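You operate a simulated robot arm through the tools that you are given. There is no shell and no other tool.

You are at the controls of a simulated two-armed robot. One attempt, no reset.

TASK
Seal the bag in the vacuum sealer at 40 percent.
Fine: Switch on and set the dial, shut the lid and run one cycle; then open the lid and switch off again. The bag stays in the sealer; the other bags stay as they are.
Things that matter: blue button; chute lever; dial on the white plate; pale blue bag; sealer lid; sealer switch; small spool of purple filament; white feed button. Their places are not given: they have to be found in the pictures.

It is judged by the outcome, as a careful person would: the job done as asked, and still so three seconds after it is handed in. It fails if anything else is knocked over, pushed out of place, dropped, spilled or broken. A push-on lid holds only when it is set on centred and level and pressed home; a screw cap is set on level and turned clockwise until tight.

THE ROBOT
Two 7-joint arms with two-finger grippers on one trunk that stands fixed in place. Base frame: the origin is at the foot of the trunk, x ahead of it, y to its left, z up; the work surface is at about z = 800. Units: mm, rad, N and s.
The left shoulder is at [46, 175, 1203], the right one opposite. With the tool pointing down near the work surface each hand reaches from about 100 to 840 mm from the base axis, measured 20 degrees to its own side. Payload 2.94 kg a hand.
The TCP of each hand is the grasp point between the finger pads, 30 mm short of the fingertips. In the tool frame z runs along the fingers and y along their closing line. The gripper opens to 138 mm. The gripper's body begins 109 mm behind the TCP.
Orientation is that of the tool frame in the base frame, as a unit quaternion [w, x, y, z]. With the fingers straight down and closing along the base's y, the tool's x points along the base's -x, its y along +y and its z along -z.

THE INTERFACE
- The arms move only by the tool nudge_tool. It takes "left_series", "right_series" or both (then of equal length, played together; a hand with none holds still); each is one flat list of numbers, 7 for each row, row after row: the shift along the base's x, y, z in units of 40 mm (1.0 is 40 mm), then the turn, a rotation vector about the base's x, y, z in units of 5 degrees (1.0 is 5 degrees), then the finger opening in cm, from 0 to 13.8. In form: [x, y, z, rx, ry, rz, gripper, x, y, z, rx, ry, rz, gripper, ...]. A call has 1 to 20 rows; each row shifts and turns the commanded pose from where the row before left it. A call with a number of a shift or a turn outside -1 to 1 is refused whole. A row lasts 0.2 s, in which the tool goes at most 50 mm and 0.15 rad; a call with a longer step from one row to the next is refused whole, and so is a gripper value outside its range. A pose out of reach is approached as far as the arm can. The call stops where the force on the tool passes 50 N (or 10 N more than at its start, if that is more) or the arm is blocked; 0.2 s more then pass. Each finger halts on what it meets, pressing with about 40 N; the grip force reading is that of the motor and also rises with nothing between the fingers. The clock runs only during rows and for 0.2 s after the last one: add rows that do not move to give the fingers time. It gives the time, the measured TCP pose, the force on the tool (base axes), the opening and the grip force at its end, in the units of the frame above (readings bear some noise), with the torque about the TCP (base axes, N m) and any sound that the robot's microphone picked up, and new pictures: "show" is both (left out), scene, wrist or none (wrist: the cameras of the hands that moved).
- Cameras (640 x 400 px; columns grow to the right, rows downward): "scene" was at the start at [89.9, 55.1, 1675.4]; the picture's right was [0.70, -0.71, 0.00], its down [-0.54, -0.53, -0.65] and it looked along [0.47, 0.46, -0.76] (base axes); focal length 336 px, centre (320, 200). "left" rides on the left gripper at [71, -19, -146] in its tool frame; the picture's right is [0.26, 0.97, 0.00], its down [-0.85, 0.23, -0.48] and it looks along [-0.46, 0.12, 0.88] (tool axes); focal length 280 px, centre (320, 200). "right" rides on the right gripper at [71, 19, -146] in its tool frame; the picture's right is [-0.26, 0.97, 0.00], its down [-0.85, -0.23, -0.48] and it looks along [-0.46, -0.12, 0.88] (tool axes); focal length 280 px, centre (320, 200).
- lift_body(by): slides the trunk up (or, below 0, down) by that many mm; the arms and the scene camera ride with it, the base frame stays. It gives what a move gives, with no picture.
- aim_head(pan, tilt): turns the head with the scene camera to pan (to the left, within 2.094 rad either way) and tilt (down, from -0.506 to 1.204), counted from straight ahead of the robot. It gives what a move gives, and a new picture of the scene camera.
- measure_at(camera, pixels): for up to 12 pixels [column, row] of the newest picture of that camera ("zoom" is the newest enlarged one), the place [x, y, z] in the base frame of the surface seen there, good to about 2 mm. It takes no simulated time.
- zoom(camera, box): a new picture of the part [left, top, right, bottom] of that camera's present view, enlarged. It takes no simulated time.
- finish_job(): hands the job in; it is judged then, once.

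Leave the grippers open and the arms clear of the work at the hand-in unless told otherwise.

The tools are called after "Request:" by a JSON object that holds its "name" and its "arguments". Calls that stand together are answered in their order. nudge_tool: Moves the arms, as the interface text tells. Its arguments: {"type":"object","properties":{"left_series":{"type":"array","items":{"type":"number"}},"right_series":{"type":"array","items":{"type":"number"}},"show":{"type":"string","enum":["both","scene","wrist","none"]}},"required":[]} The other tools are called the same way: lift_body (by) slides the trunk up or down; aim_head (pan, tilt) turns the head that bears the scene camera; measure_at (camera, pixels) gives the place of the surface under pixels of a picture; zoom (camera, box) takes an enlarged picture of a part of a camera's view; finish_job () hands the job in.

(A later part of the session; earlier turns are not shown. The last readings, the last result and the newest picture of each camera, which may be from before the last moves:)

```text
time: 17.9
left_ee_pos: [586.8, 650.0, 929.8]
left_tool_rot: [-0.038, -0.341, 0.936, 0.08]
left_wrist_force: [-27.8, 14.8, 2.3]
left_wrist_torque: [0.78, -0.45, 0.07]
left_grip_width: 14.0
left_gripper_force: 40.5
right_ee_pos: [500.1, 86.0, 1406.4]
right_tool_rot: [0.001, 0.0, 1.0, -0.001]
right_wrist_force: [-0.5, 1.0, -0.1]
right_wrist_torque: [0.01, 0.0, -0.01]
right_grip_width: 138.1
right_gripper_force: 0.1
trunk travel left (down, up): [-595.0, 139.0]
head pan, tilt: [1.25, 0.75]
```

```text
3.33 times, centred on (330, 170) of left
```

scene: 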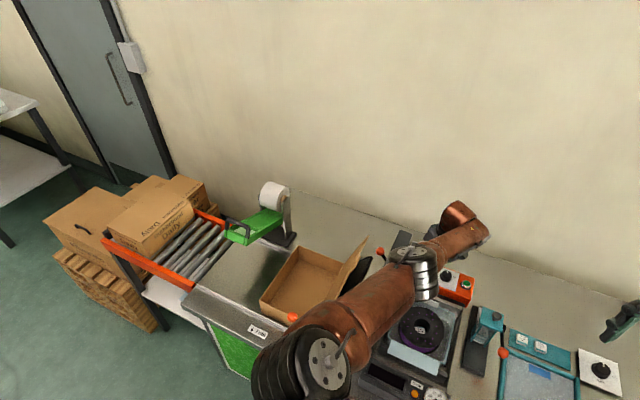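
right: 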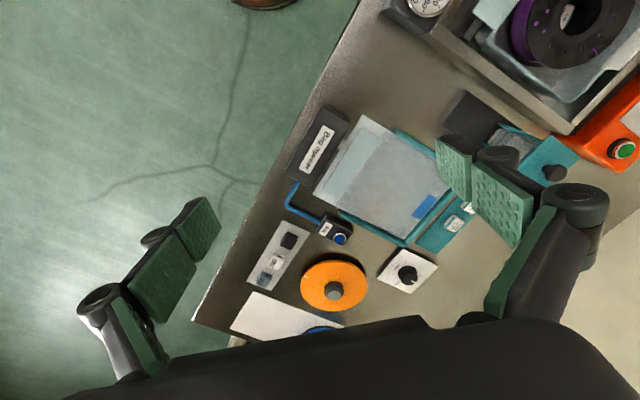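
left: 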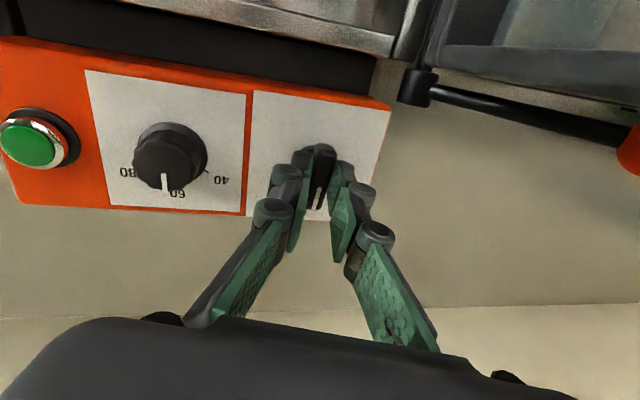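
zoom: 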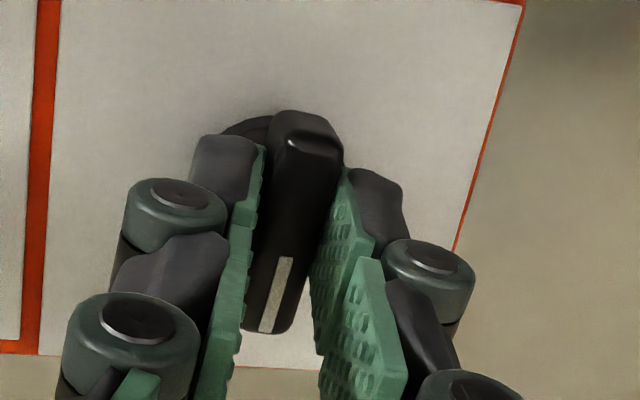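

Gripped (14 mm) and turning, with a sideways load because I'm a few mm off-centre. I'll shift the command by (−4,+3) mm and turn the remaining 40°.

Request:
{"name": "nudge_tool", "arguments": {"left_series": [-0.1, 0.07, 0, 0, 0, 0, 0, 0, 0, 0, -0.123, 0.123, -0.985, 0, 0, 0, 0, -0.123, 0.123, -0.985, 0, 0, 0, 0, -0.123, 0.123, -0.985, 0, 0, 0, 0, -0.123, 0.123, -0.985, 0, 0, 0, 0, -0.123, 0.123, -0.985, 0, 0, 0, 0, -0.123, 0.123, -0.985, 0], "show": "wrist"}}

Request:
{"name": "zoom", "arguments": {"camera": "left", "box": [250, 110, 410, 230]}}

```text
time: 19.6
left_ee_pos: [585.8, 650.9, 929.3]
left_tool_rot: [-0.055, -0.087, 0.992, 0.068]
left_wrist_force: [-6.7, 17.4, 11.1]
left_wrist_torque: [0.3, -0.95, -0.09]
left_grip_width: 13.4
left_gripper_force: 39.9
right_ee_pos: [502.0, 86.5, 1406.9]
right_tool_rot: [0.0, 0.0, 1.0, -0.001]
right_wrist_force: [-0.5, 0.3, 0.6]
right_wrist_torque: [-0.02, 0.0, -0.02]
right_grip_width: 137.9
right_gripper_force: 0.1
trunk travel left (down, up): [-595.0, 139.0]
head pan, tilt: [1.25, 0.75]
```

left: 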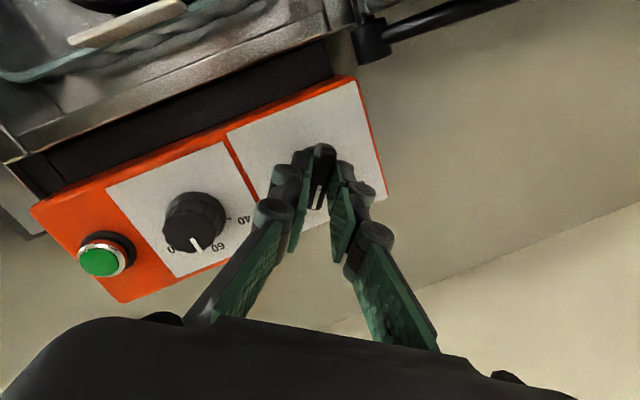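

```text
3.33 times, centred on (330, 170) of left
```

zoom: 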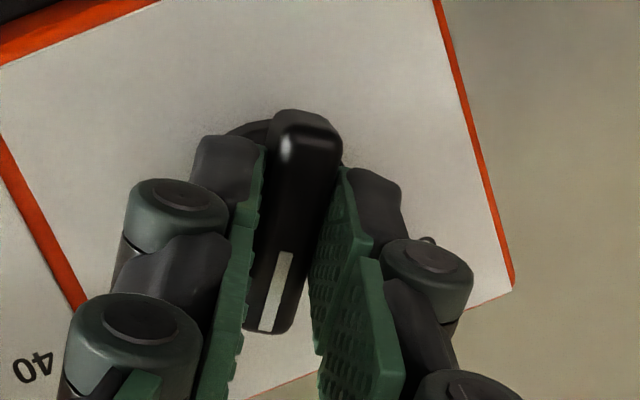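

The switch bar is at bearing ≈10°. Two more steps, then open the fingers, and look at the display on the scene camera.

Request:
{"name": "nudge_tool", "arguments": {"left_series": [0, 0, 0, -0.123, 0.123, -0.985, 0, 0, 0, 0, -0.123, 0.123, -0.985, 0, 0, 0, 0, 0, 0, 0, 0, 0, 0, 0, 0, 0, 0, 3, 0, 0, 0, 0, 0, 0, 3]}}

Request:
{"name": "zoom", "arguments": {"camera": "left", "box": [250, 110, 410, 230]}}

Request:
{"name": "zoom", "arguments": {"camera": "scene", "box": [350, 340, 470, 400]}}

```text
time: 20.8
left_ee_pos: [586.1, 649.1, 927.8]
left_tool_rot: [-0.061, -0.001, 0.996, 0.06]
left_wrist_force: [0.8, 0.8, 0.4]
left_wrist_torque: [-0.07, -0.03, 0.0]
left_grip_width: 29.9
left_gripper_force: 0.0
right_ee_pos: [503.1, 87.7, 1405.4]
right_tool_rot: [-0.001, 0.0, 1.0, 0.0]
right_wrist_force: [-0.9, 0.1, 0.3]
right_wrist_torque: [0.01, -0.05, -0.03]
right_grip_width: 138.0
right_gripper_force: 0.1
trunk travel left (down, up): [-595.0, 139.0]
head pan, tilt: [1.25, 0.75]
```

scene: 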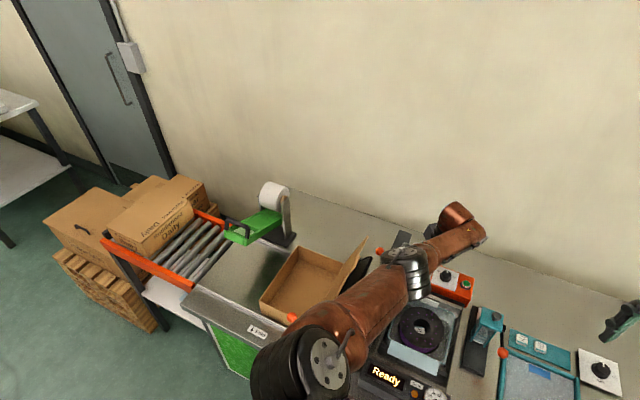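
left: 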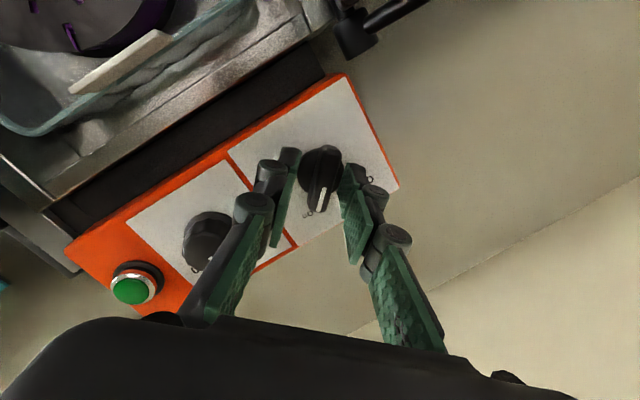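

```text
3.33 times, centred on (330, 170) of left
```

zoom: 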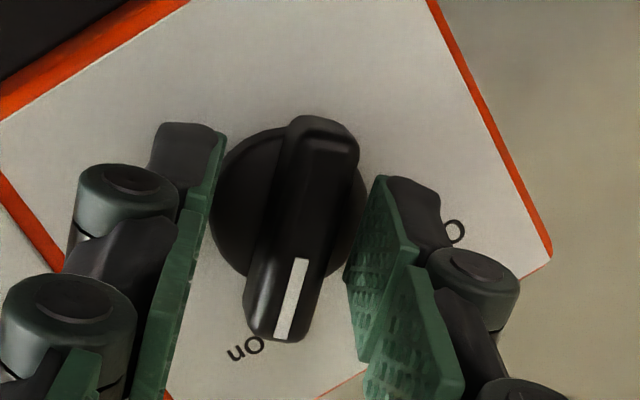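

```text
5.33 times, centred on (410, 370) of scene
```

zoom: 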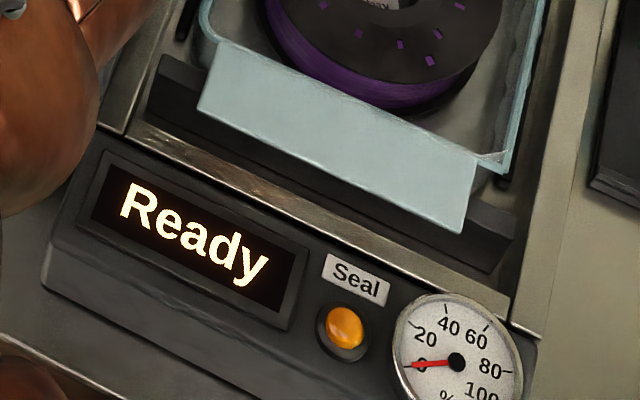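

The display reads "Ready": the switch is on. Now the dial: lift 80 mm, move over to (650.5,586), take out the tilt and open the fingers to 70 mm.

Request:
{"name": "nudge_tool", "arguments": {"left_series": [0, 0, 1, 0, 0, 0, 3, 0, 0, 1, 0, 0, 0, 4, 0.54, -0.525, 0, -0.707, -0.707, 0, 5, 0.54, -0.525, 0, -0.707, -0.707, 0, 6, 0.54, -0.525, 0, 0, 0, 0, 7, 0, 0, 0, 0, 0, 0, 7]}}

Request:
{"name": "zoom", "arguments": {"camera": "left", "box": [240, 80, 400, 180]}}

```text
time: 22.1
left_ee_pos: [651.5, 588.3, 1008.3]
left_tool_rot: [0.001, -0.001, 1.0, -0.001]
left_wrist_force: [-0.1, -0.1, 0.0]
left_wrist_torque: [0.01, 0.03, -0.02]
left_grip_width: 70.1
left_gripper_force: 0.1
right_ee_pos: [502.5, 87.7, 1405.4]
right_tool_rot: [0.0, 0.0, 1.0, 0.0]
right_wrist_force: [-0.8, -0.4, 0.2]
right_wrist_torque: [-0.06, -0.05, 0.01]
right_grip_width: 138.0
right_gripper_force: 0.1
trunk travel left (down, up): [-595.0, 139.0]
head pan, tilt: [1.25, 0.75]
```

scene: 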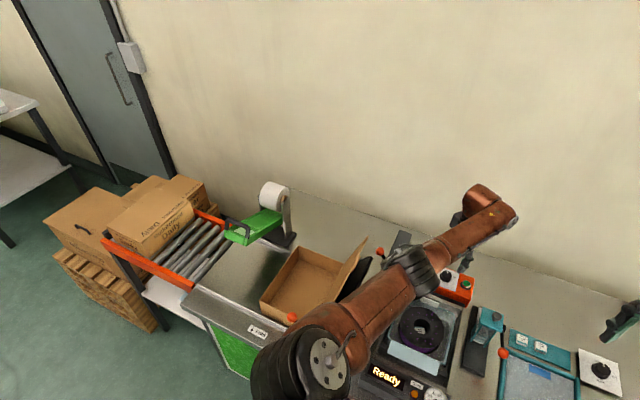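
left: 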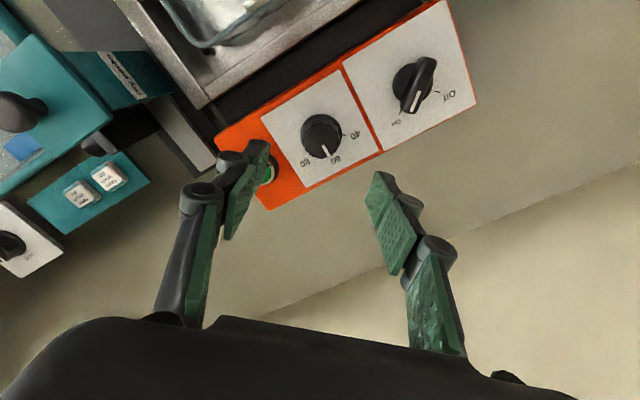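

```text
4.00 times, centred on (320, 130) of left
```

zoom: 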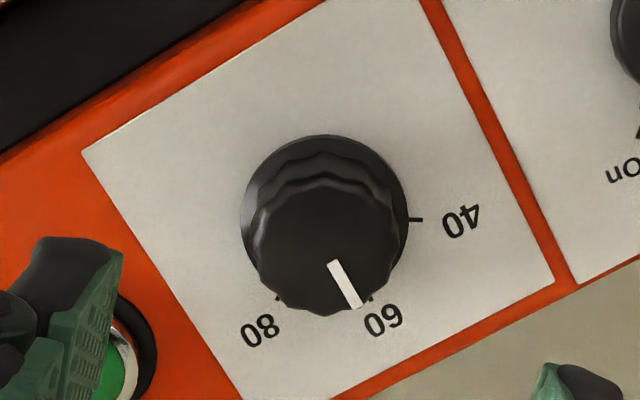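

I'll measure the dial's top, edges and ticks from this view.

Request:
{"name": "measure_at", "arguments": {"camera": "left", "pixels": [[322, 141], [305, 138], [339, 138], [322, 125], [320, 157], [302, 130], [340, 128], [344, 135], [333, 154], [309, 155], [325, 148], [329, 156]]}}

```text
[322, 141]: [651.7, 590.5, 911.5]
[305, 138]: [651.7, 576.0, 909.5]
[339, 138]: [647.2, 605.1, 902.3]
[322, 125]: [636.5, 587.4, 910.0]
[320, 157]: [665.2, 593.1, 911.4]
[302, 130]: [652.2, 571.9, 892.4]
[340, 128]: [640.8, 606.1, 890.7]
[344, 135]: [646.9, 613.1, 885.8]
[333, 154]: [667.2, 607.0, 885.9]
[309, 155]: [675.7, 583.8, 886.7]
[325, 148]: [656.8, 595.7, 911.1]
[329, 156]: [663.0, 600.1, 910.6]
```

Dial axis ≈(650.5,588), knob radius ≈15, top z≈911. I'll lower to TCP z≈927 with a 50 mm opening, then grip.

Request:
{"name": "nudge_tool", "arguments": {"left_series": [-0.02, 0, -0.6, 0, 0, 0, 5, 0, 0, -0.6, 0, 0, 0, 5, 0, 0, -0.5, 0, 0, 0, 5, 0, 0, -0.33, 0, 0, 0, 5], "show": "wrist"}}

Request:
{"name": "zoom", "arguments": {"camera": "left", "box": [220, 120, 420, 245]}}

```text
time: 23.1
left_ee_pos: [653.5, 585.9, 951.9]
left_tool_rot: [0.004, 0.001, 1.0, -0.001]
left_wrist_force: [-0.2, 0.6, 0.0]
left_wrist_torque: [0.03, 0.0, -0.02]
left_grip_width: 49.8
left_gripper_force: 0.0
left hand out of reach, approached as far as the arm can: row 3, 4
right_ee_pos: [502.9, 86.3, 1406.8]
right_tool_rot: [0.0, -0.001, 1.0, 0.0]
right_wrist_force: [-0.5, 0.5, -0.2]
right_wrist_torque: [-0.01, 0.04, 0.02]
right_grip_width: 137.9
right_gripper_force: 0.0
trunk travel left (down, up): [-595.0, 139.0]
head pan, tilt: [1.25, 0.75]
```

left: 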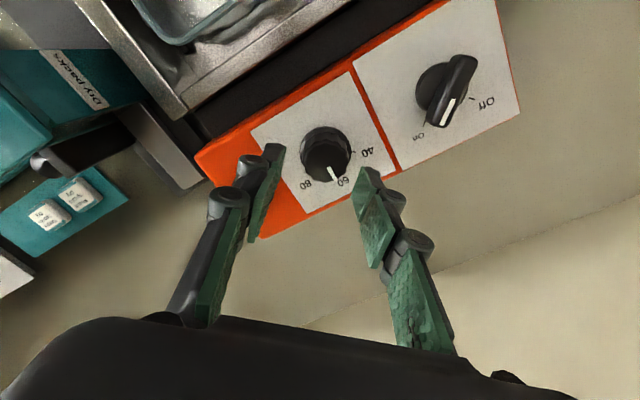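

```text
3.20 times, centred on (320, 182) of left
```

zoom: 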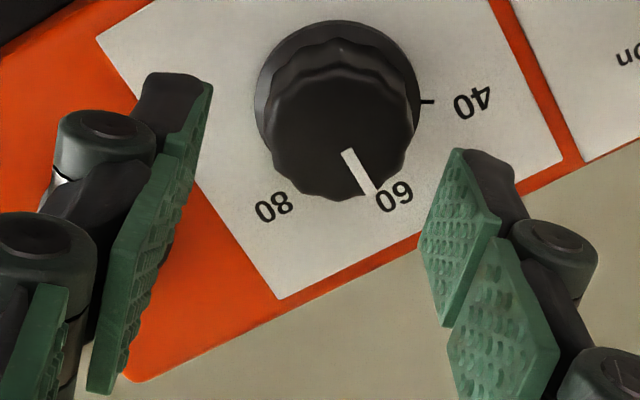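

Out of reach at z≈952 because the trunk is high. I'll raise the hand 80 mm, lower the trunk 50 mm, then check elbow clearance over the lid.

Request:
{"name": "nudge_tool", "arguments": {"left_series": [0, 0, 1, 0, 0, 0, 5, 0, 0, 1, 0, 0, 0, 5], "show": "none"}}

Request:
{"name": "lift_body", "arguments": {"by": -50}}

Request:
{"name": "nudge_tool", "arguments": {"left_series": [0, 0, 0, 0, 0, 0, 5]}}

Request:
{"name": "zoom", "arguments": {"camera": "scene", "box": [360, 210, 520, 330]}}

```text
time: 23.8
left_ee_pos: [651.9, 587.1, 980.3]
left_tool_rot: [0.003, 0.001, 1.0, 0.0]
left_wrist_force: [-0.4, 0.5, 0.4]
left_wrist_torque: [-0.02, 0.01, 0.02]
left_grip_width: 50.1
left_gripper_force: 0.0
left hand out of reach, approached as far as the arm can: row 1, 2
right_ee_pos: [502.3, 87.7, 1406.0]
right_tool_rot: [-0.001, -0.001, 1.0, -0.001]
right_wrist_force: [0.3, 0.0, 0.4]
right_wrist_torque: [-0.03, 0.0, -0.02]
right_grip_width: 138.0
right_gripper_force: 0.1
trunk travel left (down, up): [-595.0, 139.0]
head pan, tilt: [1.25, 0.75]
```

```text
time: 24.7
left_ee_pos: [652.6, 586.4, 934.8]
left_tool_rot: [0.0, 0.0, 1.0, -0.001]
left_wrist_force: [0.6, -0.2, -0.6]
left_wrist_torque: [0.04, -0.03, -0.01]
left_grip_width: 50.0
left_gripper_force: 0.0
right_ee_pos: [503.3, 84.7, 1357.3]
right_tool_rot: [-0.001, 0.0, 1.0, 0.0]
right_wrist_force: [0.1, -0.5, 0.7]
right_wrist_torque: [0.01, 0.0, 0.02]
right_grip_width: 138.0
right_gripper_force: 0.0
trunk travel left (down, up): [-545.0, 189.0]
head pan, tilt: [1.25, 0.75]
```

```text
time: 25.1
left_ee_pos: [651.6, 587.6, 932.5]
left_tool_rot: [0.001, -0.001, 1.0, 0.0]
left_wrist_force: [-0.5, -1.0, -0.1]
left_wrist_torque: [-0.02, -0.01, 0.01]
left_grip_width: 50.0
left_gripper_force: 0.0
right_ee_pos: [502.7, 86.1, 1355.3]
right_tool_rot: [-0.001, 0.001, 1.0, 0.0]
right_wrist_force: [-0.4, 0.6, 0.4]
right_wrist_torque: [-0.04, 0.02, -0.02]
right_grip_width: 137.8
right_gripper_force: 0.1
trunk travel left (down, up): [-545.0, 189.0]
head pan, tilt: [1.25, 0.75]
```

scene: 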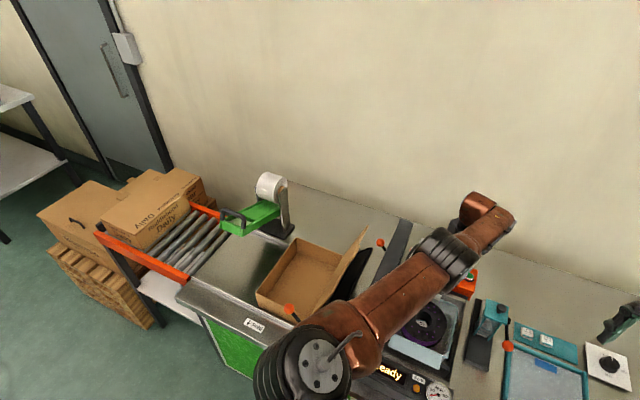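
left: 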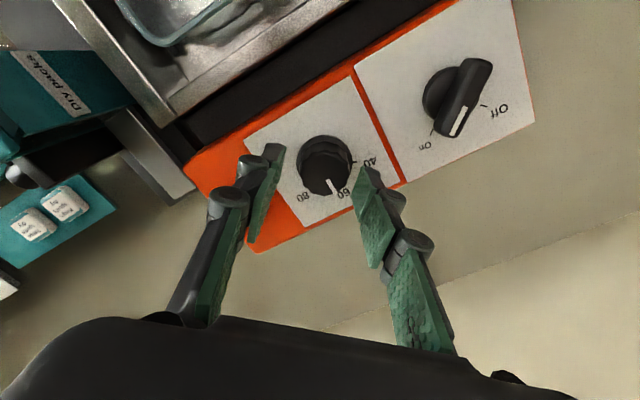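

```text
3.33 times, centred on (440, 270) of scene
```

zoom: 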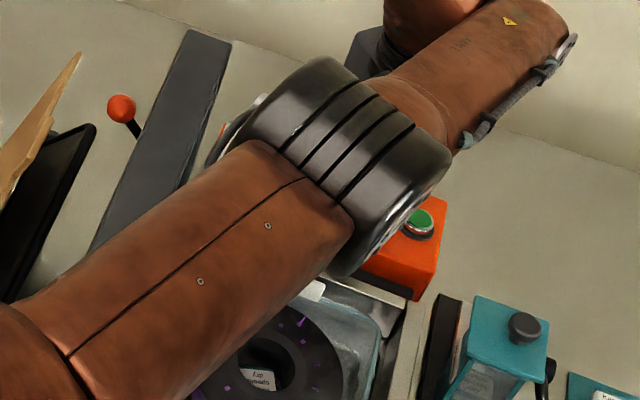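

The elbow is clear. TCP is at (651.6,587.6,932.5), right above the dial. I'll lower 5 mm and close on the knob.

Request:
{"name": "nudge_tool", "arguments": {"left_series": [-0.02, 0, -0.13, 0, 0, 0, 4, 0, 0, 0, 0, 0, 0, 3, 0, 0, 0, 0, 0, 0, 2, 0, 0, 0, 0, 0, 0, 0, 0, 0, 0, 0, 0, 0, 0], "show": "wrist"}}

Request:
{"name": "zoom", "arguments": {"camera": "left", "box": [220, 110, 420, 235]}}

```text
time: 26.3
left_ee_pos: [651.1, 590.6, 927.1]
left_tool_rot: [0.0, 0.0, 1.0, 0.001]
left_wrist_force: [3.6, 15.6, 7.0]
left_wrist_torque: [0.58, -0.06, 0.0]
left_grip_width: 32.6
left_gripper_force: 45.0
right_ee_pos: [503.3, 86.8, 1355.8]
right_tool_rot: [0.0, 0.0, 1.0, -0.001]
right_wrist_force: [0.0, 0.0, -0.3]
right_wrist_torque: [0.03, -0.01, 0.0]
right_grip_width: 137.8
right_gripper_force: 0.2
trunk travel left (down, up): [-545.0, 189.0]
head pan, tilt: [1.25, 0.75]
```

left: 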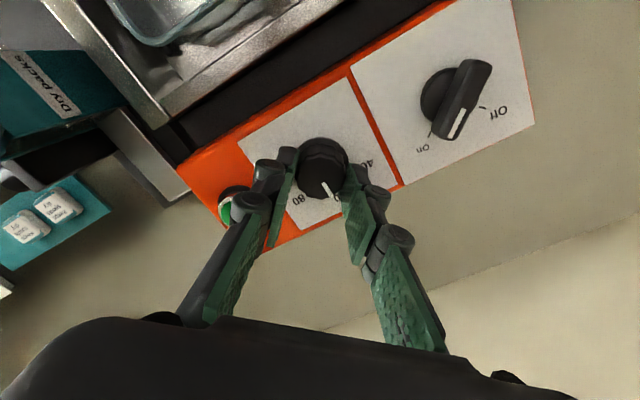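

```text
3.20 times, centred on (320, 172) of left
```

zoom: 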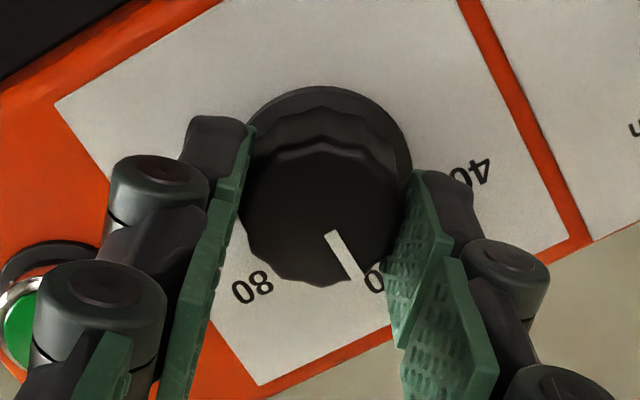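

Gripped (32.6 mm). I'll ease the command +3 mm in y and turn counter-clockwise 40° first, then look.

Request:
{"name": "nudge_tool", "arguments": {"left_series": [0, 0.07, 0, 0, 0, 0, 0, 0, 0, 0, 0, 0, 1, 0, 0, 0, 0, 0, 0, 1, 0, 0, 0, 0, 0, 0, 1, 0, 0, 0, 0, 0, 0, 1, 0, 0, 0, 0, 0, 0, 1, 0, 0, 0, 0, 0, 0, 1, 0, 0, 0, 0, 0, 0, 1, 0, 0, 0, 0, 0, 0, 1, 0], "show": "both"}}

Request:
{"name": "zoom", "arguments": {"camera": "left", "box": [220, 110, 420, 235]}}

Request:
{"name": "zoom", "arguments": {"camera": "scene", "box": [350, 340, 470, 400]}}

```text
time: 28.3
left_ee_pos: [650.2, 590.3, 927.5]
left_tool_rot: [0.0, -0.344, 0.939, 0.0]
left_wrist_force: [1.6, 10.4, 13.4]
left_wrist_torque: [-0.18, 0.62, -0.03]
left_grip_width: 32.3
left_gripper_force: 45.3
right_ee_pos: [503.7, 85.3, 1356.0]
right_tool_rot: [0.0, 0.0, 1.0, 0.0]
right_wrist_force: [-0.7, -0.3, 0.2]
right_wrist_torque: [-0.01, -0.02, 0.0]
right_grip_width: 138.1
right_gripper_force: 0.0
trunk travel left (down, up): [-545.0, 189.0]
head pan, tilt: [1.25, 0.75]
```

scene: 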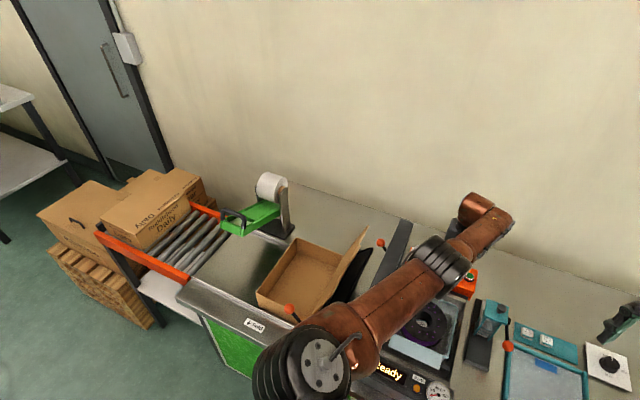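
left: 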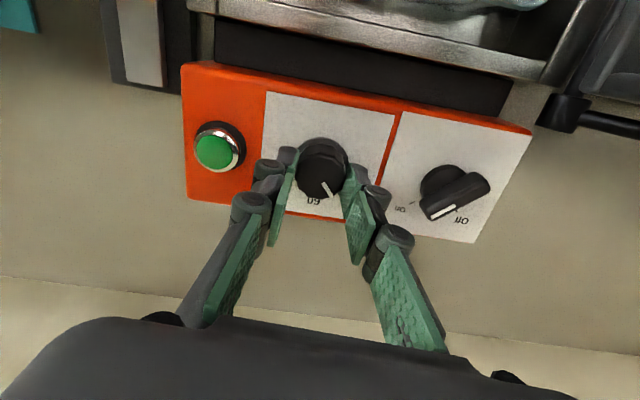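

```text
3.20 times, centred on (320, 172) of left
```

zoom: 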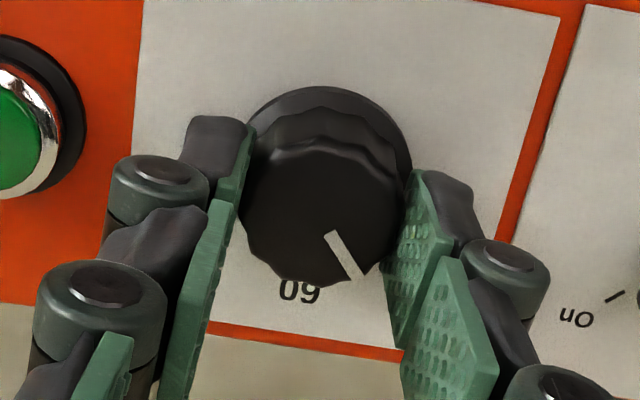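

```text
5.33 times, centred on (410, 370) of scene
```

zoom: 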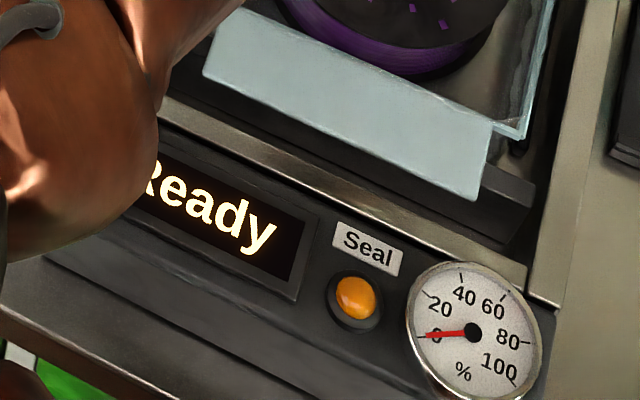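

The pointer turned with the fingers 40°. I'll turn 11° more, release and raise to check the pointer against the 40 tick.

Request:
{"name": "nudge_tool", "arguments": {"left_series": [0, 0, 0, 0, 0, 1, 0, 0, 0, 0, 0, 0, 1, 0, 0, 0, 0, 0, 0, 0.2, 0, 0, 0, 0, 0, 0, 0, 0, 0, 0, 0, 0, 0, 0, 4.6, 0, 0, 0, 0, 0, 0, 4.6, 0, 0, 1, 0, 0, 0, 4.6, 0, 0, 0.5, 0, 0, 0, 4.6], "show": "wrist"}}

Request:
{"name": "zoom", "arguments": {"camera": "left", "box": [260, 80, 380, 180]}}

```text
time: 30.0
left_ee_pos: [650.8, 586.4, 977.5]
left_tool_rot: [0.0, -0.429, 0.903, -0.001]
left_wrist_force: [-0.3, -0.2, -0.2]
left_wrist_torque: [0.05, 0.0, 0.03]
left_grip_width: 45.9
left_gripper_force: 0.2
right_ee_pos: [501.9, 84.5, 1356.3]
right_tool_rot: [-0.001, 0.0, 1.0, 0.001]
right_wrist_force: [-0.5, 0.0, 0.2]
right_wrist_torque: [0.06, -0.01, -0.01]
right_grip_width: 138.3
right_gripper_force: 0.1
trunk travel left (down, up): [-545.0, 189.0]
head pan, tilt: [1.25, 0.75]
stopped in row 8 (left hand): the arm was blocked; the commanded pose is now the measured one
```

left: 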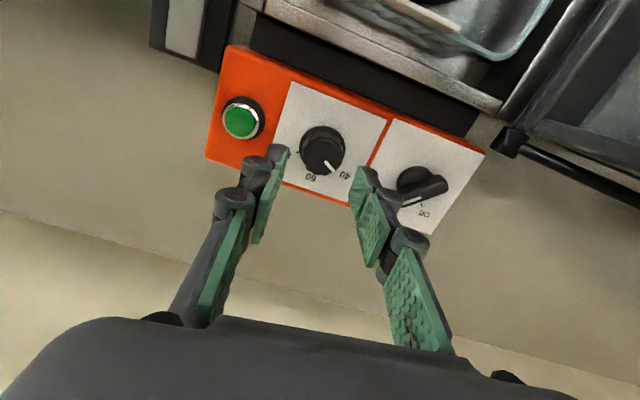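

```text
4.00 times, centred on (320, 130) of left
```

zoom: 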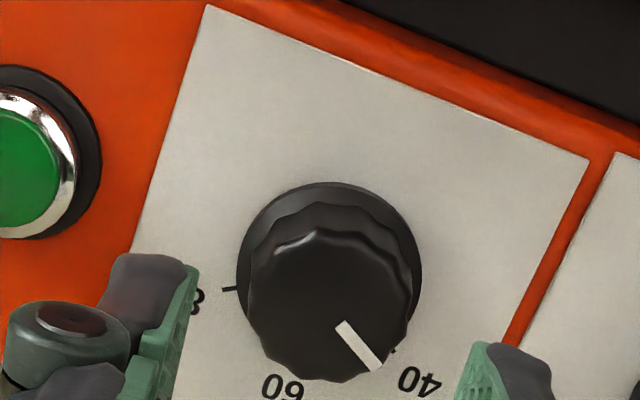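

Going up, the arm was reported blocked at z≈977. I'll look at the scene before moving on.

Request:
{"name": "aim_head", "arguments": {"pan": 1.0, "tilt": 0.85}}

Request:
{"name": "measure_at", "arguments": {"camera": "left", "pixels": [[348, 159], [355, 170], [320, 159], [359, 167], [318, 150], [317, 170], [299, 152], [340, 165], [335, 152], [305, 150]]}}

```text
time: 30.8
left_ee_pos: [650.0, 589.0, 976.1]
left_tool_rot: [-0.001, -0.43, 0.903, 0.001]
left_wrist_force: [-0.3, 0.0, 0.6]
left_wrist_torque: [0.0, -0.01, -0.01]
left_grip_width: 46.1
left_gripper_force: 0.1
right_ee_pos: [503.8, 86.0, 1354.1]
right_tool_rot: [-0.001, -0.001, 1.0, 0.0]
right_wrist_force: [-0.2, -0.1, -0.1]
right_wrist_torque: [0.0, 0.03, -0.02]
right_grip_width: 138.1
right_gripper_force: 0.0
trunk travel left (down, up): [-545.0, 189.0]
head pan, tilt: [1.0, 0.85]
```

scene: 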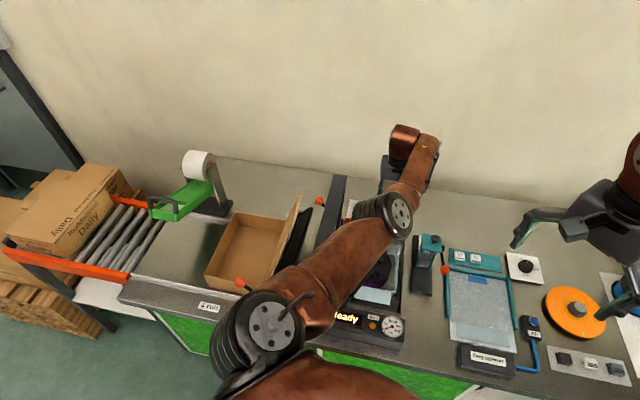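

```text
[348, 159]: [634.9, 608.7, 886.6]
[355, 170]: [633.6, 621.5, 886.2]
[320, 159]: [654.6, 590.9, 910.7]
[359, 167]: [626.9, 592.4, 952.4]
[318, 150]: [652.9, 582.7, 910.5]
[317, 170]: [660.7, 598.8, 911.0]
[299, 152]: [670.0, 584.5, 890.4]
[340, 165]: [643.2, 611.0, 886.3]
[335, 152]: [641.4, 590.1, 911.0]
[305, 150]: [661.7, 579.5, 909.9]
```

The elbow swivelled to the right side on its own; nothing seems disturbed. I'll measure the dial pointer against the 40 tick (tick at ≈(338,167), pointer (325,161)–(334,171)).

Request:
{"name": "measure_at", "arguments": {"camera": "left", "pixels": [[326, 162], [334, 171], [330, 166], [338, 167], [339, 168], [297, 152], [308, 157], [340, 150], [321, 174], [322, 146], [345, 175]]}}

Request:
{"name": "zoom", "arguments": {"camera": "left", "box": [290, 130, 360, 180]}}

Request:
{"name": "zoom", "arguments": {"camera": "scene", "box": [280, 150, 460, 350]}}

```text
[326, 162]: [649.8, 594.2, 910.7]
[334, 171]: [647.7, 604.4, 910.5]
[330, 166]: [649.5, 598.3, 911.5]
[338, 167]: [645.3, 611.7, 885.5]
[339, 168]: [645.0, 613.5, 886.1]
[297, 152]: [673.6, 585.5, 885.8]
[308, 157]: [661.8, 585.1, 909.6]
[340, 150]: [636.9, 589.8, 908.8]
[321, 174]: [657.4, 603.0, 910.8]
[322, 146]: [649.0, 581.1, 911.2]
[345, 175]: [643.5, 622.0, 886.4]
```

```text
8.00 times, centred on (325, 155) of left
```

zoom: 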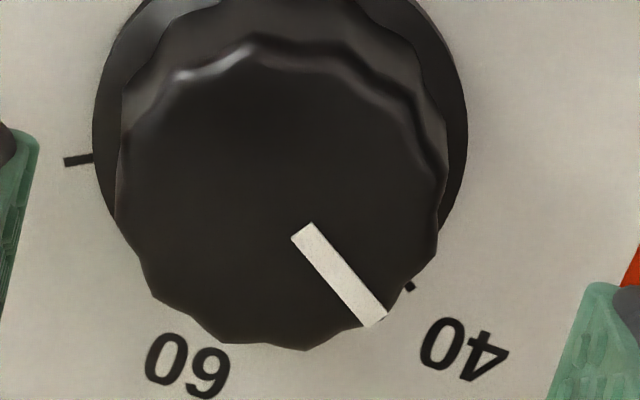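

```text
2.00 times, centred on (370, 250) of scene
```

zoom: 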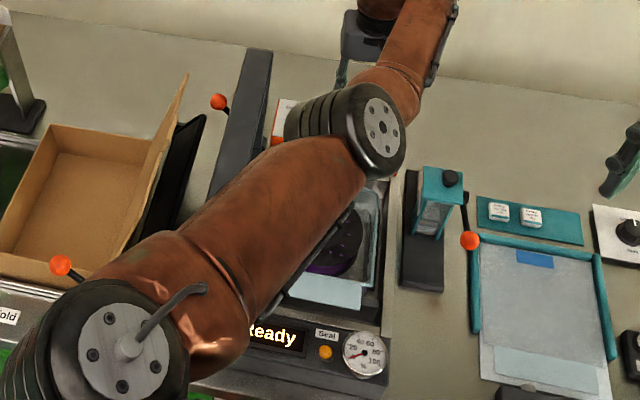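

The pointer is very near the 40 tick. To check without parallax, I'll turn the hand ~30° more (at this height) so the camera is in line with the 40 tick.

Request:
{"name": "nudge_tool", "arguments": {"left_series": [0, 0, 0, 0, 0, 1, 5, 0, 0, 0.1, 0, 0, 1, 5, 0, 0, 0.1, 0, 0, 1, 5, 0, 0, 0.1, 0, 0, 1, 5, 0, 0, 0.1, 0, 0, 1, 5, 0, 0, 0.1, 0, 0, 1, 5]}}

Request:
{"name": "zoom", "arguments": {"camera": "left", "box": [280, 110, 376, 170]}}

```text
time: 32.2
left_ee_pos: [650.6, 587.8, 996.6]
left_tool_rot: [-0.002, -0.649, 0.76, 0.001]
left_wrist_force: [-0.7, -0.7, 0.2]
left_wrist_torque: [0.01, 0.02, 0.02]
left_grip_width: 50.2
left_gripper_force: 0.0
right_ee_pos: [503.1, 84.7, 1354.2]
right_tool_rot: [-0.001, 0.0, 1.0, -0.001]
right_wrist_force: [0.2, -0.1, 0.2]
right_wrist_torque: [0.03, 0.01, 0.01]
right_grip_width: 137.8
right_gripper_force: 0.0
trunk travel left (down, up): [-545.0, 189.0]
head pan, tilt: [1.0, 0.85]
```

scene: 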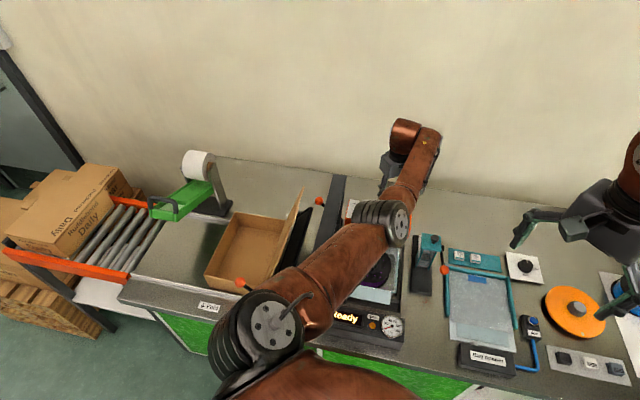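
left: 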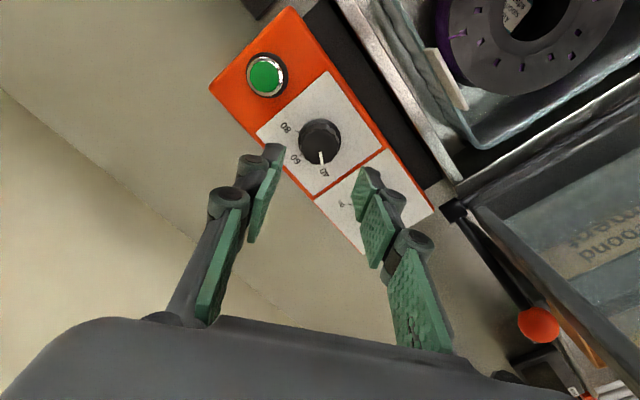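

```text
6.67 times, centred on (328, 140) of left
```

zoom: 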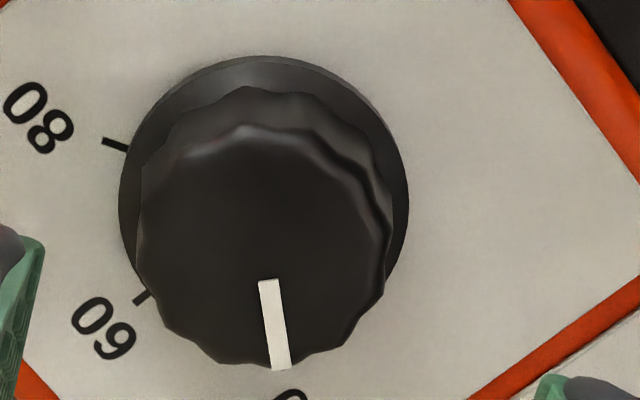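

Request:
{"name": "zoom", "arguments": {"camera": "left", "box": [290, 130, 354, 180]}}

Request:
{"name": "measure_at", "arguments": {"camera": "left", "pixels": [[320, 153], [321, 158], [322, 164], [324, 171], [323, 166], [323, 167]]}}

```text
8.00 times, centred on (322, 155) of left
```

zoom: 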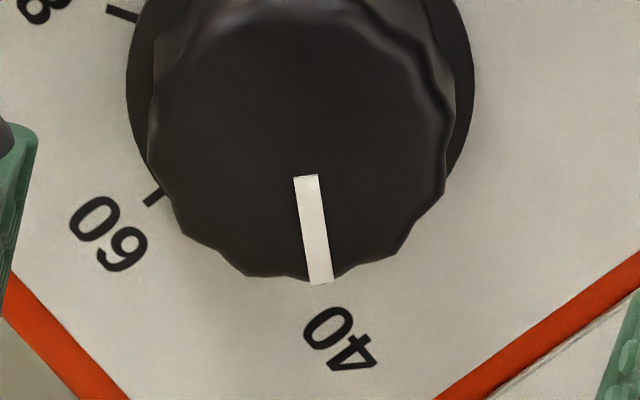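

```text
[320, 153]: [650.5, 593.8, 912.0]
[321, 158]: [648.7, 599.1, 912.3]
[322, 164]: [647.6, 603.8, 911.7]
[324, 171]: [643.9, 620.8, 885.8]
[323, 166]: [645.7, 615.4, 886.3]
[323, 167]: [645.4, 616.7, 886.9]
```

The pointer lines up with the 40 mark to within about 1°, and the display still shows "Ready". Next is the lid. I'll measure the lid lever's ball and hub in this view, then raise the hand well above the lid.

Request:
{"name": "measure_at", "arguments": {"camera": "left", "pixels": [[538, 325], [538, 315], [530, 330], [500, 270], [455, 210], [445, 205], [480, 240], [525, 305]]}}

Request:
{"name": "nudge_tool", "arguments": {"left_series": [0, 0, 0.5, 0, 0, 0, 5, 0, 0, 0.7, 0, 0, 0, 5, 0, 0, 0.8, 0, 0, 0, 5, 0, 0, 0.8, 0, 0, 0, 5, 0, 0, 0.8, 0, 0, 0, 5, 0, 0, 0.8, 0, 0, 0, 5]}}

```text
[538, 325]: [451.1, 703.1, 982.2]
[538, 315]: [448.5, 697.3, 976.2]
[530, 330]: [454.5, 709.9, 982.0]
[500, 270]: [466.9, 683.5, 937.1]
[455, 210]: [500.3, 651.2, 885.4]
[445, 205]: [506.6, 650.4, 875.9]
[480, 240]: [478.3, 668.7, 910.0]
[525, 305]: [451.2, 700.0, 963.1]
```

```text
time: 33.6
left_ee_pos: [651.0, 587.1, 1172.6]
left_tool_rot: [-0.002, -0.649, 0.761, 0.0]
left_wrist_force: [-0.4, -0.5, -0.5]
left_wrist_torque: [0.02, 0.01, 0.0]
left_grip_width: 49.8
left_gripper_force: 0.0
right_ee_pos: [503.6, 83.5, 1354.1]
right_tool_rot: [0.0, -0.001, 1.0, 0.0]
right_wrist_force: [-0.7, -0.1, 1.1]
right_wrist_torque: [-0.02, 0.0, -0.01]
right_grip_width: 138.0
right_gripper_force: 0.2
trunk travel left (down, up): [-545.0, 189.0]
head pan, tilt: [1.0, 0.85]
```

scene: 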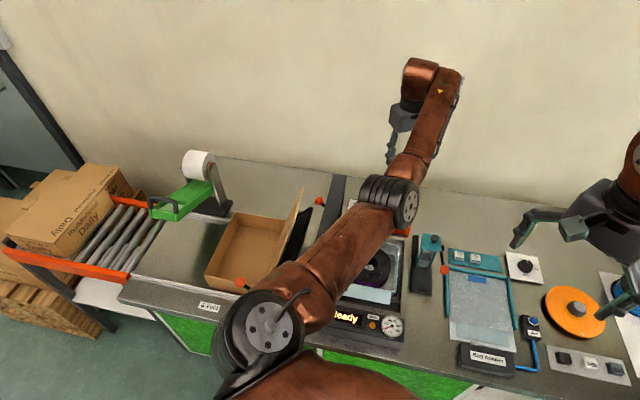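
left: 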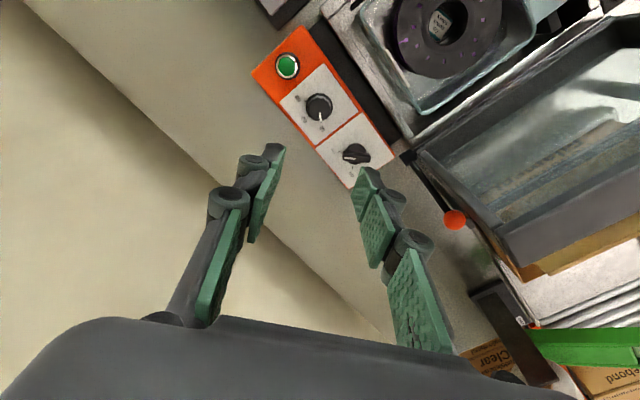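

The elbow now sits on the right side, high up. I'll go over to above the lid's lever ball (≈(441,712)), rising to 1260 and turning 54° so the fingers close along the lid's hinge direction.

Request:
{"name": "nudge_tool", "arguments": {"left_series": [0, 0, 0.7, 0, 0, 0, 5, 0, 0, 0.7, 0, 0, 0, 5, -0.48, 0.284, 0.1, 0, 0, 1, 5, -0.48, 0.284, 0.1, 0, 0, 1, 5, -0.48, 0.284, 0.1, 0, 0, 1, 5, -0.48, 0.284, 0.1, 0, 0, 1, 5, -0.48, 0.284, 0.1, 0, 0, 1, 5, -0.48, 0.284, 0.1, 0, 0, 1, 6, -0.48, 0.284, 0, 0, 0, 1, 6, -0.48, 0.284, 0, 0, 0, 1, 6, -0.48, 0.284, 0, 0, 0, 1, 6, -0.48, 0.284, 0, 0, 0, 1, 6, -0.48, 0.284, 0, 0, 0, 0.8, 6]}}

```text
time: 36.4
left_ee_pos: [437.8, 714.8, 1252.8]
left_tool_rot: [0.003, 0.924, -0.383, 0.0]
left_wrist_force: [-0.3, -0.5, 0.1]
left_wrist_torque: [-0.02, 0.01, -0.03]
left_grip_width: 59.9
left_gripper_force: 0.1
right_ee_pos: [503.1, 84.2, 1354.7]
right_tool_rot: [-0.001, 0.0, 1.0, 0.0]
right_wrist_force: [-0.8, 0.2, -0.1]
right_wrist_torque: [0.01, -0.04, 0.02]
right_grip_width: 137.9
right_gripper_force: 0.1
trunk travel left (down, up): [-545.0, 189.0]
head pan, tilt: [1.0, 0.85]
```

scene: 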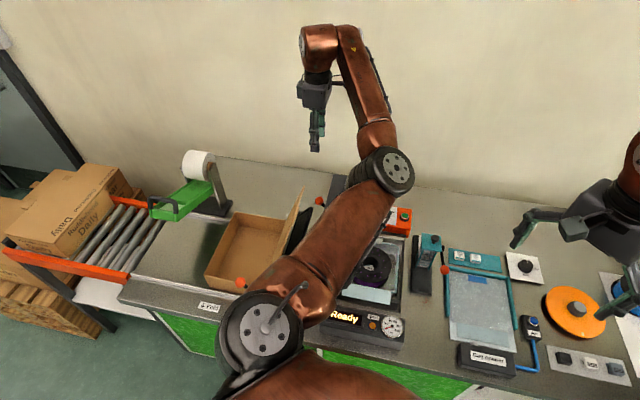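
left: 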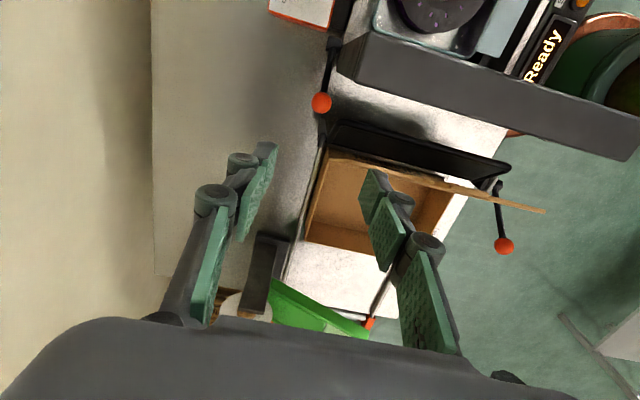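

I'll measure the ball, the box flap, the black tray, and the elbow in these views.

Request:
{"name": "measure_at", "arguments": {"camera": "left", "pixels": [[321, 103], [313, 103], [329, 103], [321, 95], [321, 111], [334, 155], [400, 175], [335, 135], [328, 70], [334, 45], [342, 75], [430, 100]]}}

Request:
{"name": "measure_at", "arguments": {"camera": "scene", "pixels": [[385, 175], [360, 160], [400, 160], [395, 190], [375, 130], [365, 100], [340, 220], [360, 240], [320, 240], [345, 195]]}}

```text
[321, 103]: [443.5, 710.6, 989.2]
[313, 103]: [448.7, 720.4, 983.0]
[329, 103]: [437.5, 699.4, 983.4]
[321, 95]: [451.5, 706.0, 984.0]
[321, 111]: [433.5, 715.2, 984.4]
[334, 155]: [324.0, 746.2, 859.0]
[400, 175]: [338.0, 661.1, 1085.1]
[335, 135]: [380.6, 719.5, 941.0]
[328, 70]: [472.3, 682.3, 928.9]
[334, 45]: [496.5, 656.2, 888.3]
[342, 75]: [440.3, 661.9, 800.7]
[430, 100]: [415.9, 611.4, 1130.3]
```

```text
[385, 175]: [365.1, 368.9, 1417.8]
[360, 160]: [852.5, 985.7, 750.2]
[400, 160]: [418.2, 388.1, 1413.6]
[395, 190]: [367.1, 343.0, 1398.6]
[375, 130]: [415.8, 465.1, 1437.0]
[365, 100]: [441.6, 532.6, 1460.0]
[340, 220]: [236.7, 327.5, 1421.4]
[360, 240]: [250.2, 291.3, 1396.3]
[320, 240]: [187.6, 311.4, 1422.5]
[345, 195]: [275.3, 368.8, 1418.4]
```

Ball centre ≈(442.5,711,974). The elbow is at z≈1380, well above everything, and the flap ends short of the hand. I'll lower around the ball with the fingers 60 mm open.

Request:
{"name": "nudge_tool", "arguments": {"left_series": [0.12, -0.1, -0.9, 0, 0, 0, 6, 0, 0, -0.9, 0, 0, 0, 6, 0, 0, -0.9, 0, 0, 0, 6, 0, 0, -0.9, 0, 0, 0, 6, 0, 0, -0.9, 0, 0, 0, 6, 0, 0, -0.9, 0, 0, 0, 6, 0, 0, -0.6, 0, 0, 0, 6]}}

```text
time: 38.0
left_ee_pos: [445.3, 709.5, 1012.0]
left_tool_rot: [0.001, 0.924, -0.383, 0.0]
left_wrist_force: [0.9, 0.0, 0.3]
left_wrist_torque: [0.02, -0.01, -0.03]
left_grip_width: 59.9
left_gripper_force: 0.1
right_ee_pos: [504.2, 85.1, 1354.7]
right_tool_rot: [0.0, 0.0, 1.0, 0.001]
right_wrist_force: [-0.2, 1.0, 0.8]
right_wrist_torque: [-0.02, 0.0, 0.02]
right_grip_width: 137.9
right_gripper_force: 0.0
trunk travel left (down, up): [-545.0, 189.0]
head pan, tilt: [1.0, 0.85]
```

scene: 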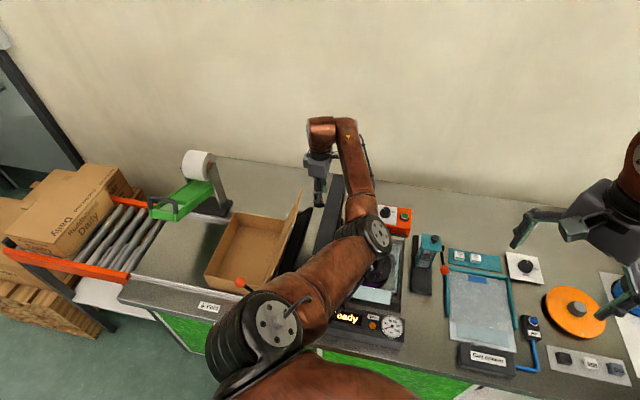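
left: 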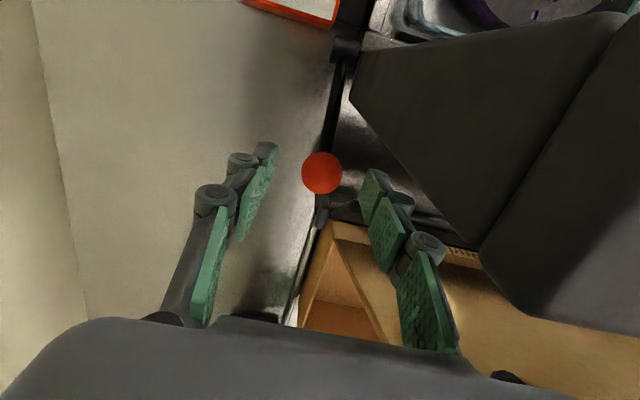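

The ball is centred between the fingers. I'll lower 18 mm more and close on it.

Request:
{"name": "nudge_tool", "arguments": {"left_series": [-0.05, 0.03, -0.45, 0, 0, 0, 6, 0, 0, 0, 0, 0, 0, 4.5, 0, 0, 0, 0, 0, 0, 3.5, 0, 0, 0, 0, 0, 0, 1, 0, 0, 0, 0, 0, 0, 0]}}

Request:
{"name": "measure_at", "arguments": {"camera": "scene", "pixels": [[375, 235], [355, 228], [365, 210], [355, 170], [345, 210], [320, 180], [335, 190]]}}

```text
time: 39.2
left_ee_pos: [441.9, 710.7, 994.3]
left_tool_rot: [0.004, 0.924, -0.383, -0.001]
left_wrist_force: [-9.1, -11.0, -3.7]
left_wrist_torque: [-0.15, 0.29, -0.01]
left_grip_width: 28.8
left_gripper_force: 37.8
right_ee_pos: [502.9, 83.8, 1355.3]
right_tool_rot: [0.0, 0.001, 1.0, 0.0]
right_wrist_force: [0.0, 0.4, -0.1]
right_wrist_torque: [-0.01, 0.02, -0.02]
right_grip_width: 138.1
right_gripper_force: 0.1
trunk travel left (down, up): [-545.0, 189.0]
head pan, tilt: [1.0, 0.85]
```

scene: 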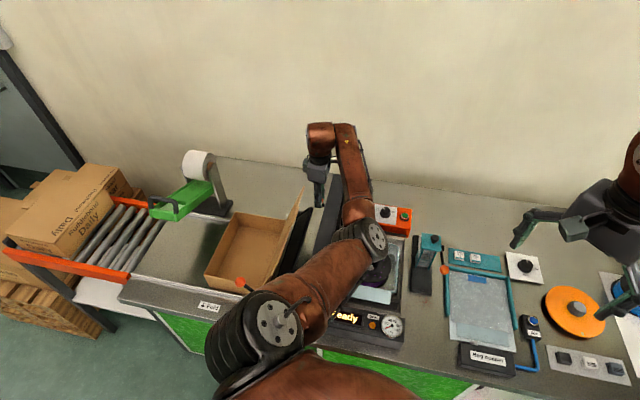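
left: 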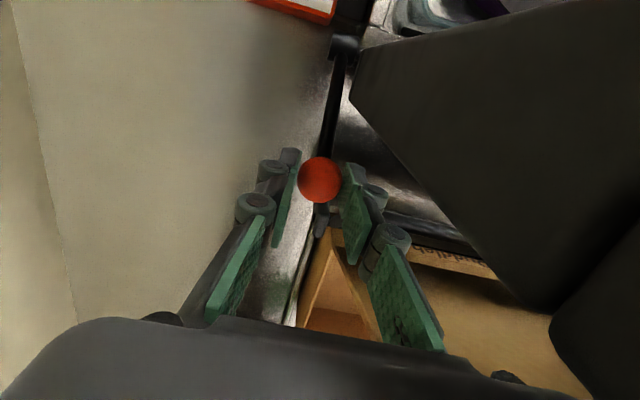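

```text
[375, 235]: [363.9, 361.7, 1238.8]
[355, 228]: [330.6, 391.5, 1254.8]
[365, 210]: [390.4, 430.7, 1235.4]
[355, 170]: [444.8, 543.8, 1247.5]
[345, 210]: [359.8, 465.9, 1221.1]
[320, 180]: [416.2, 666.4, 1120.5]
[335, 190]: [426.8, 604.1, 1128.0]
```

The ball is gripped, but the elbow (z≈1240 top) is only just above the lid's swing. I'll release, raise the trunk 100 mm for more clearance, and come back down.

Request:
{"name": "nudge_tool", "arguments": {"left_series": [0, 0, 0, 0, 0, 0, 4, 0, 0, 0, 0, 0, 0, 6, 0, 0, 0, 0, 0, 0, 6], "show": "none"}}

Request:
{"name": "lift_body", "arguments": {"by": 100}}

Request:
{"name": "nudge_tool", "arguments": {"left_series": [0, 0, -0.6, 0, 0, 0, 6, 0, 0, -0.7, 0, 0, 0, 6, 0, 0, -0.6, 0, 0, 0, 6]}}

```text
time: 40.0
left_ee_pos: [443.7, 711.4, 994.1]
left_tool_rot: [0.002, 0.924, -0.383, 0.0]
left_wrist_force: [0.1, -0.9, -0.1]
left_wrist_torque: [0.0, 0.02, 0.02]
left_grip_width: 59.9
left_gripper_force: 0.1
right_ee_pos: [504.5, 86.5, 1354.6]
right_tool_rot: [-0.001, 0.0, 1.0, 0.0]
right_wrist_force: [-1.1, 0.0, 0.0]
right_wrist_torque: [-0.01, -0.01, 0.03]
right_grip_width: 137.9
right_gripper_force: 0.0
trunk travel left (down, up): [-545.0, 189.0]
head pan, tilt: [1.0, 0.85]
```

```text
time: 41.3
left_ee_pos: [441.8, 712.0, 1094.0]
left_tool_rot: [0.003, 0.924, -0.383, -0.001]
left_wrist_force: [-1.5, 0.2, 0.1]
left_wrist_torque: [-0.02, 0.0, 0.02]
left_grip_width: 60.3
left_gripper_force: 0.1
right_ee_pos: [503.9, 85.7, 1454.1]
right_tool_rot: [0.0, -0.001, 1.0, -0.001]
right_wrist_force: [0.1, -0.4, 0.5]
right_wrist_torque: [-0.01, 0.0, -0.04]
right_grip_width: 138.1
right_gripper_force: 0.1
trunk travel left (down, up): [-645.0, 89.0]
head pan, tilt: [1.0, 0.85]
```

```text
time: 42.1
left_ee_pos: [442.3, 710.9, 1020.2]
left_tool_rot: [0.002, 0.924, -0.383, 0.001]
left_wrist_force: [0.4, 0.1, 0.7]
left_wrist_torque: [-0.02, -0.01, 0.02]
left_grip_width: 60.1
left_gripper_force: 0.0
right_ee_pos: [502.9, 85.0, 1455.2]
right_tool_rot: [0.0, 0.0, 1.0, 0.0]
right_wrist_force: [0.0, 0.5, -0.2]
right_wrist_torque: [-0.03, 0.07, 0.03]
right_grip_width: 138.1
right_gripper_force: 0.1
trunk travel left (down, up): [-645.0, 89.0]
head pan, tilt: [1.0, 0.85]
```

scene: 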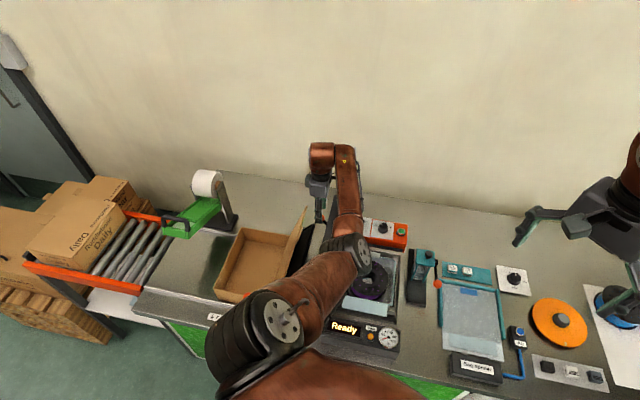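
left: 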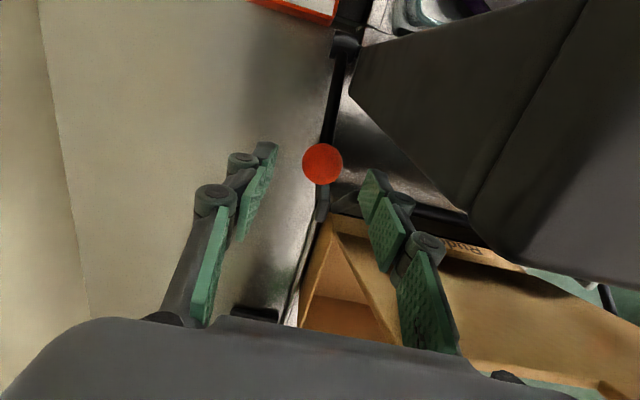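

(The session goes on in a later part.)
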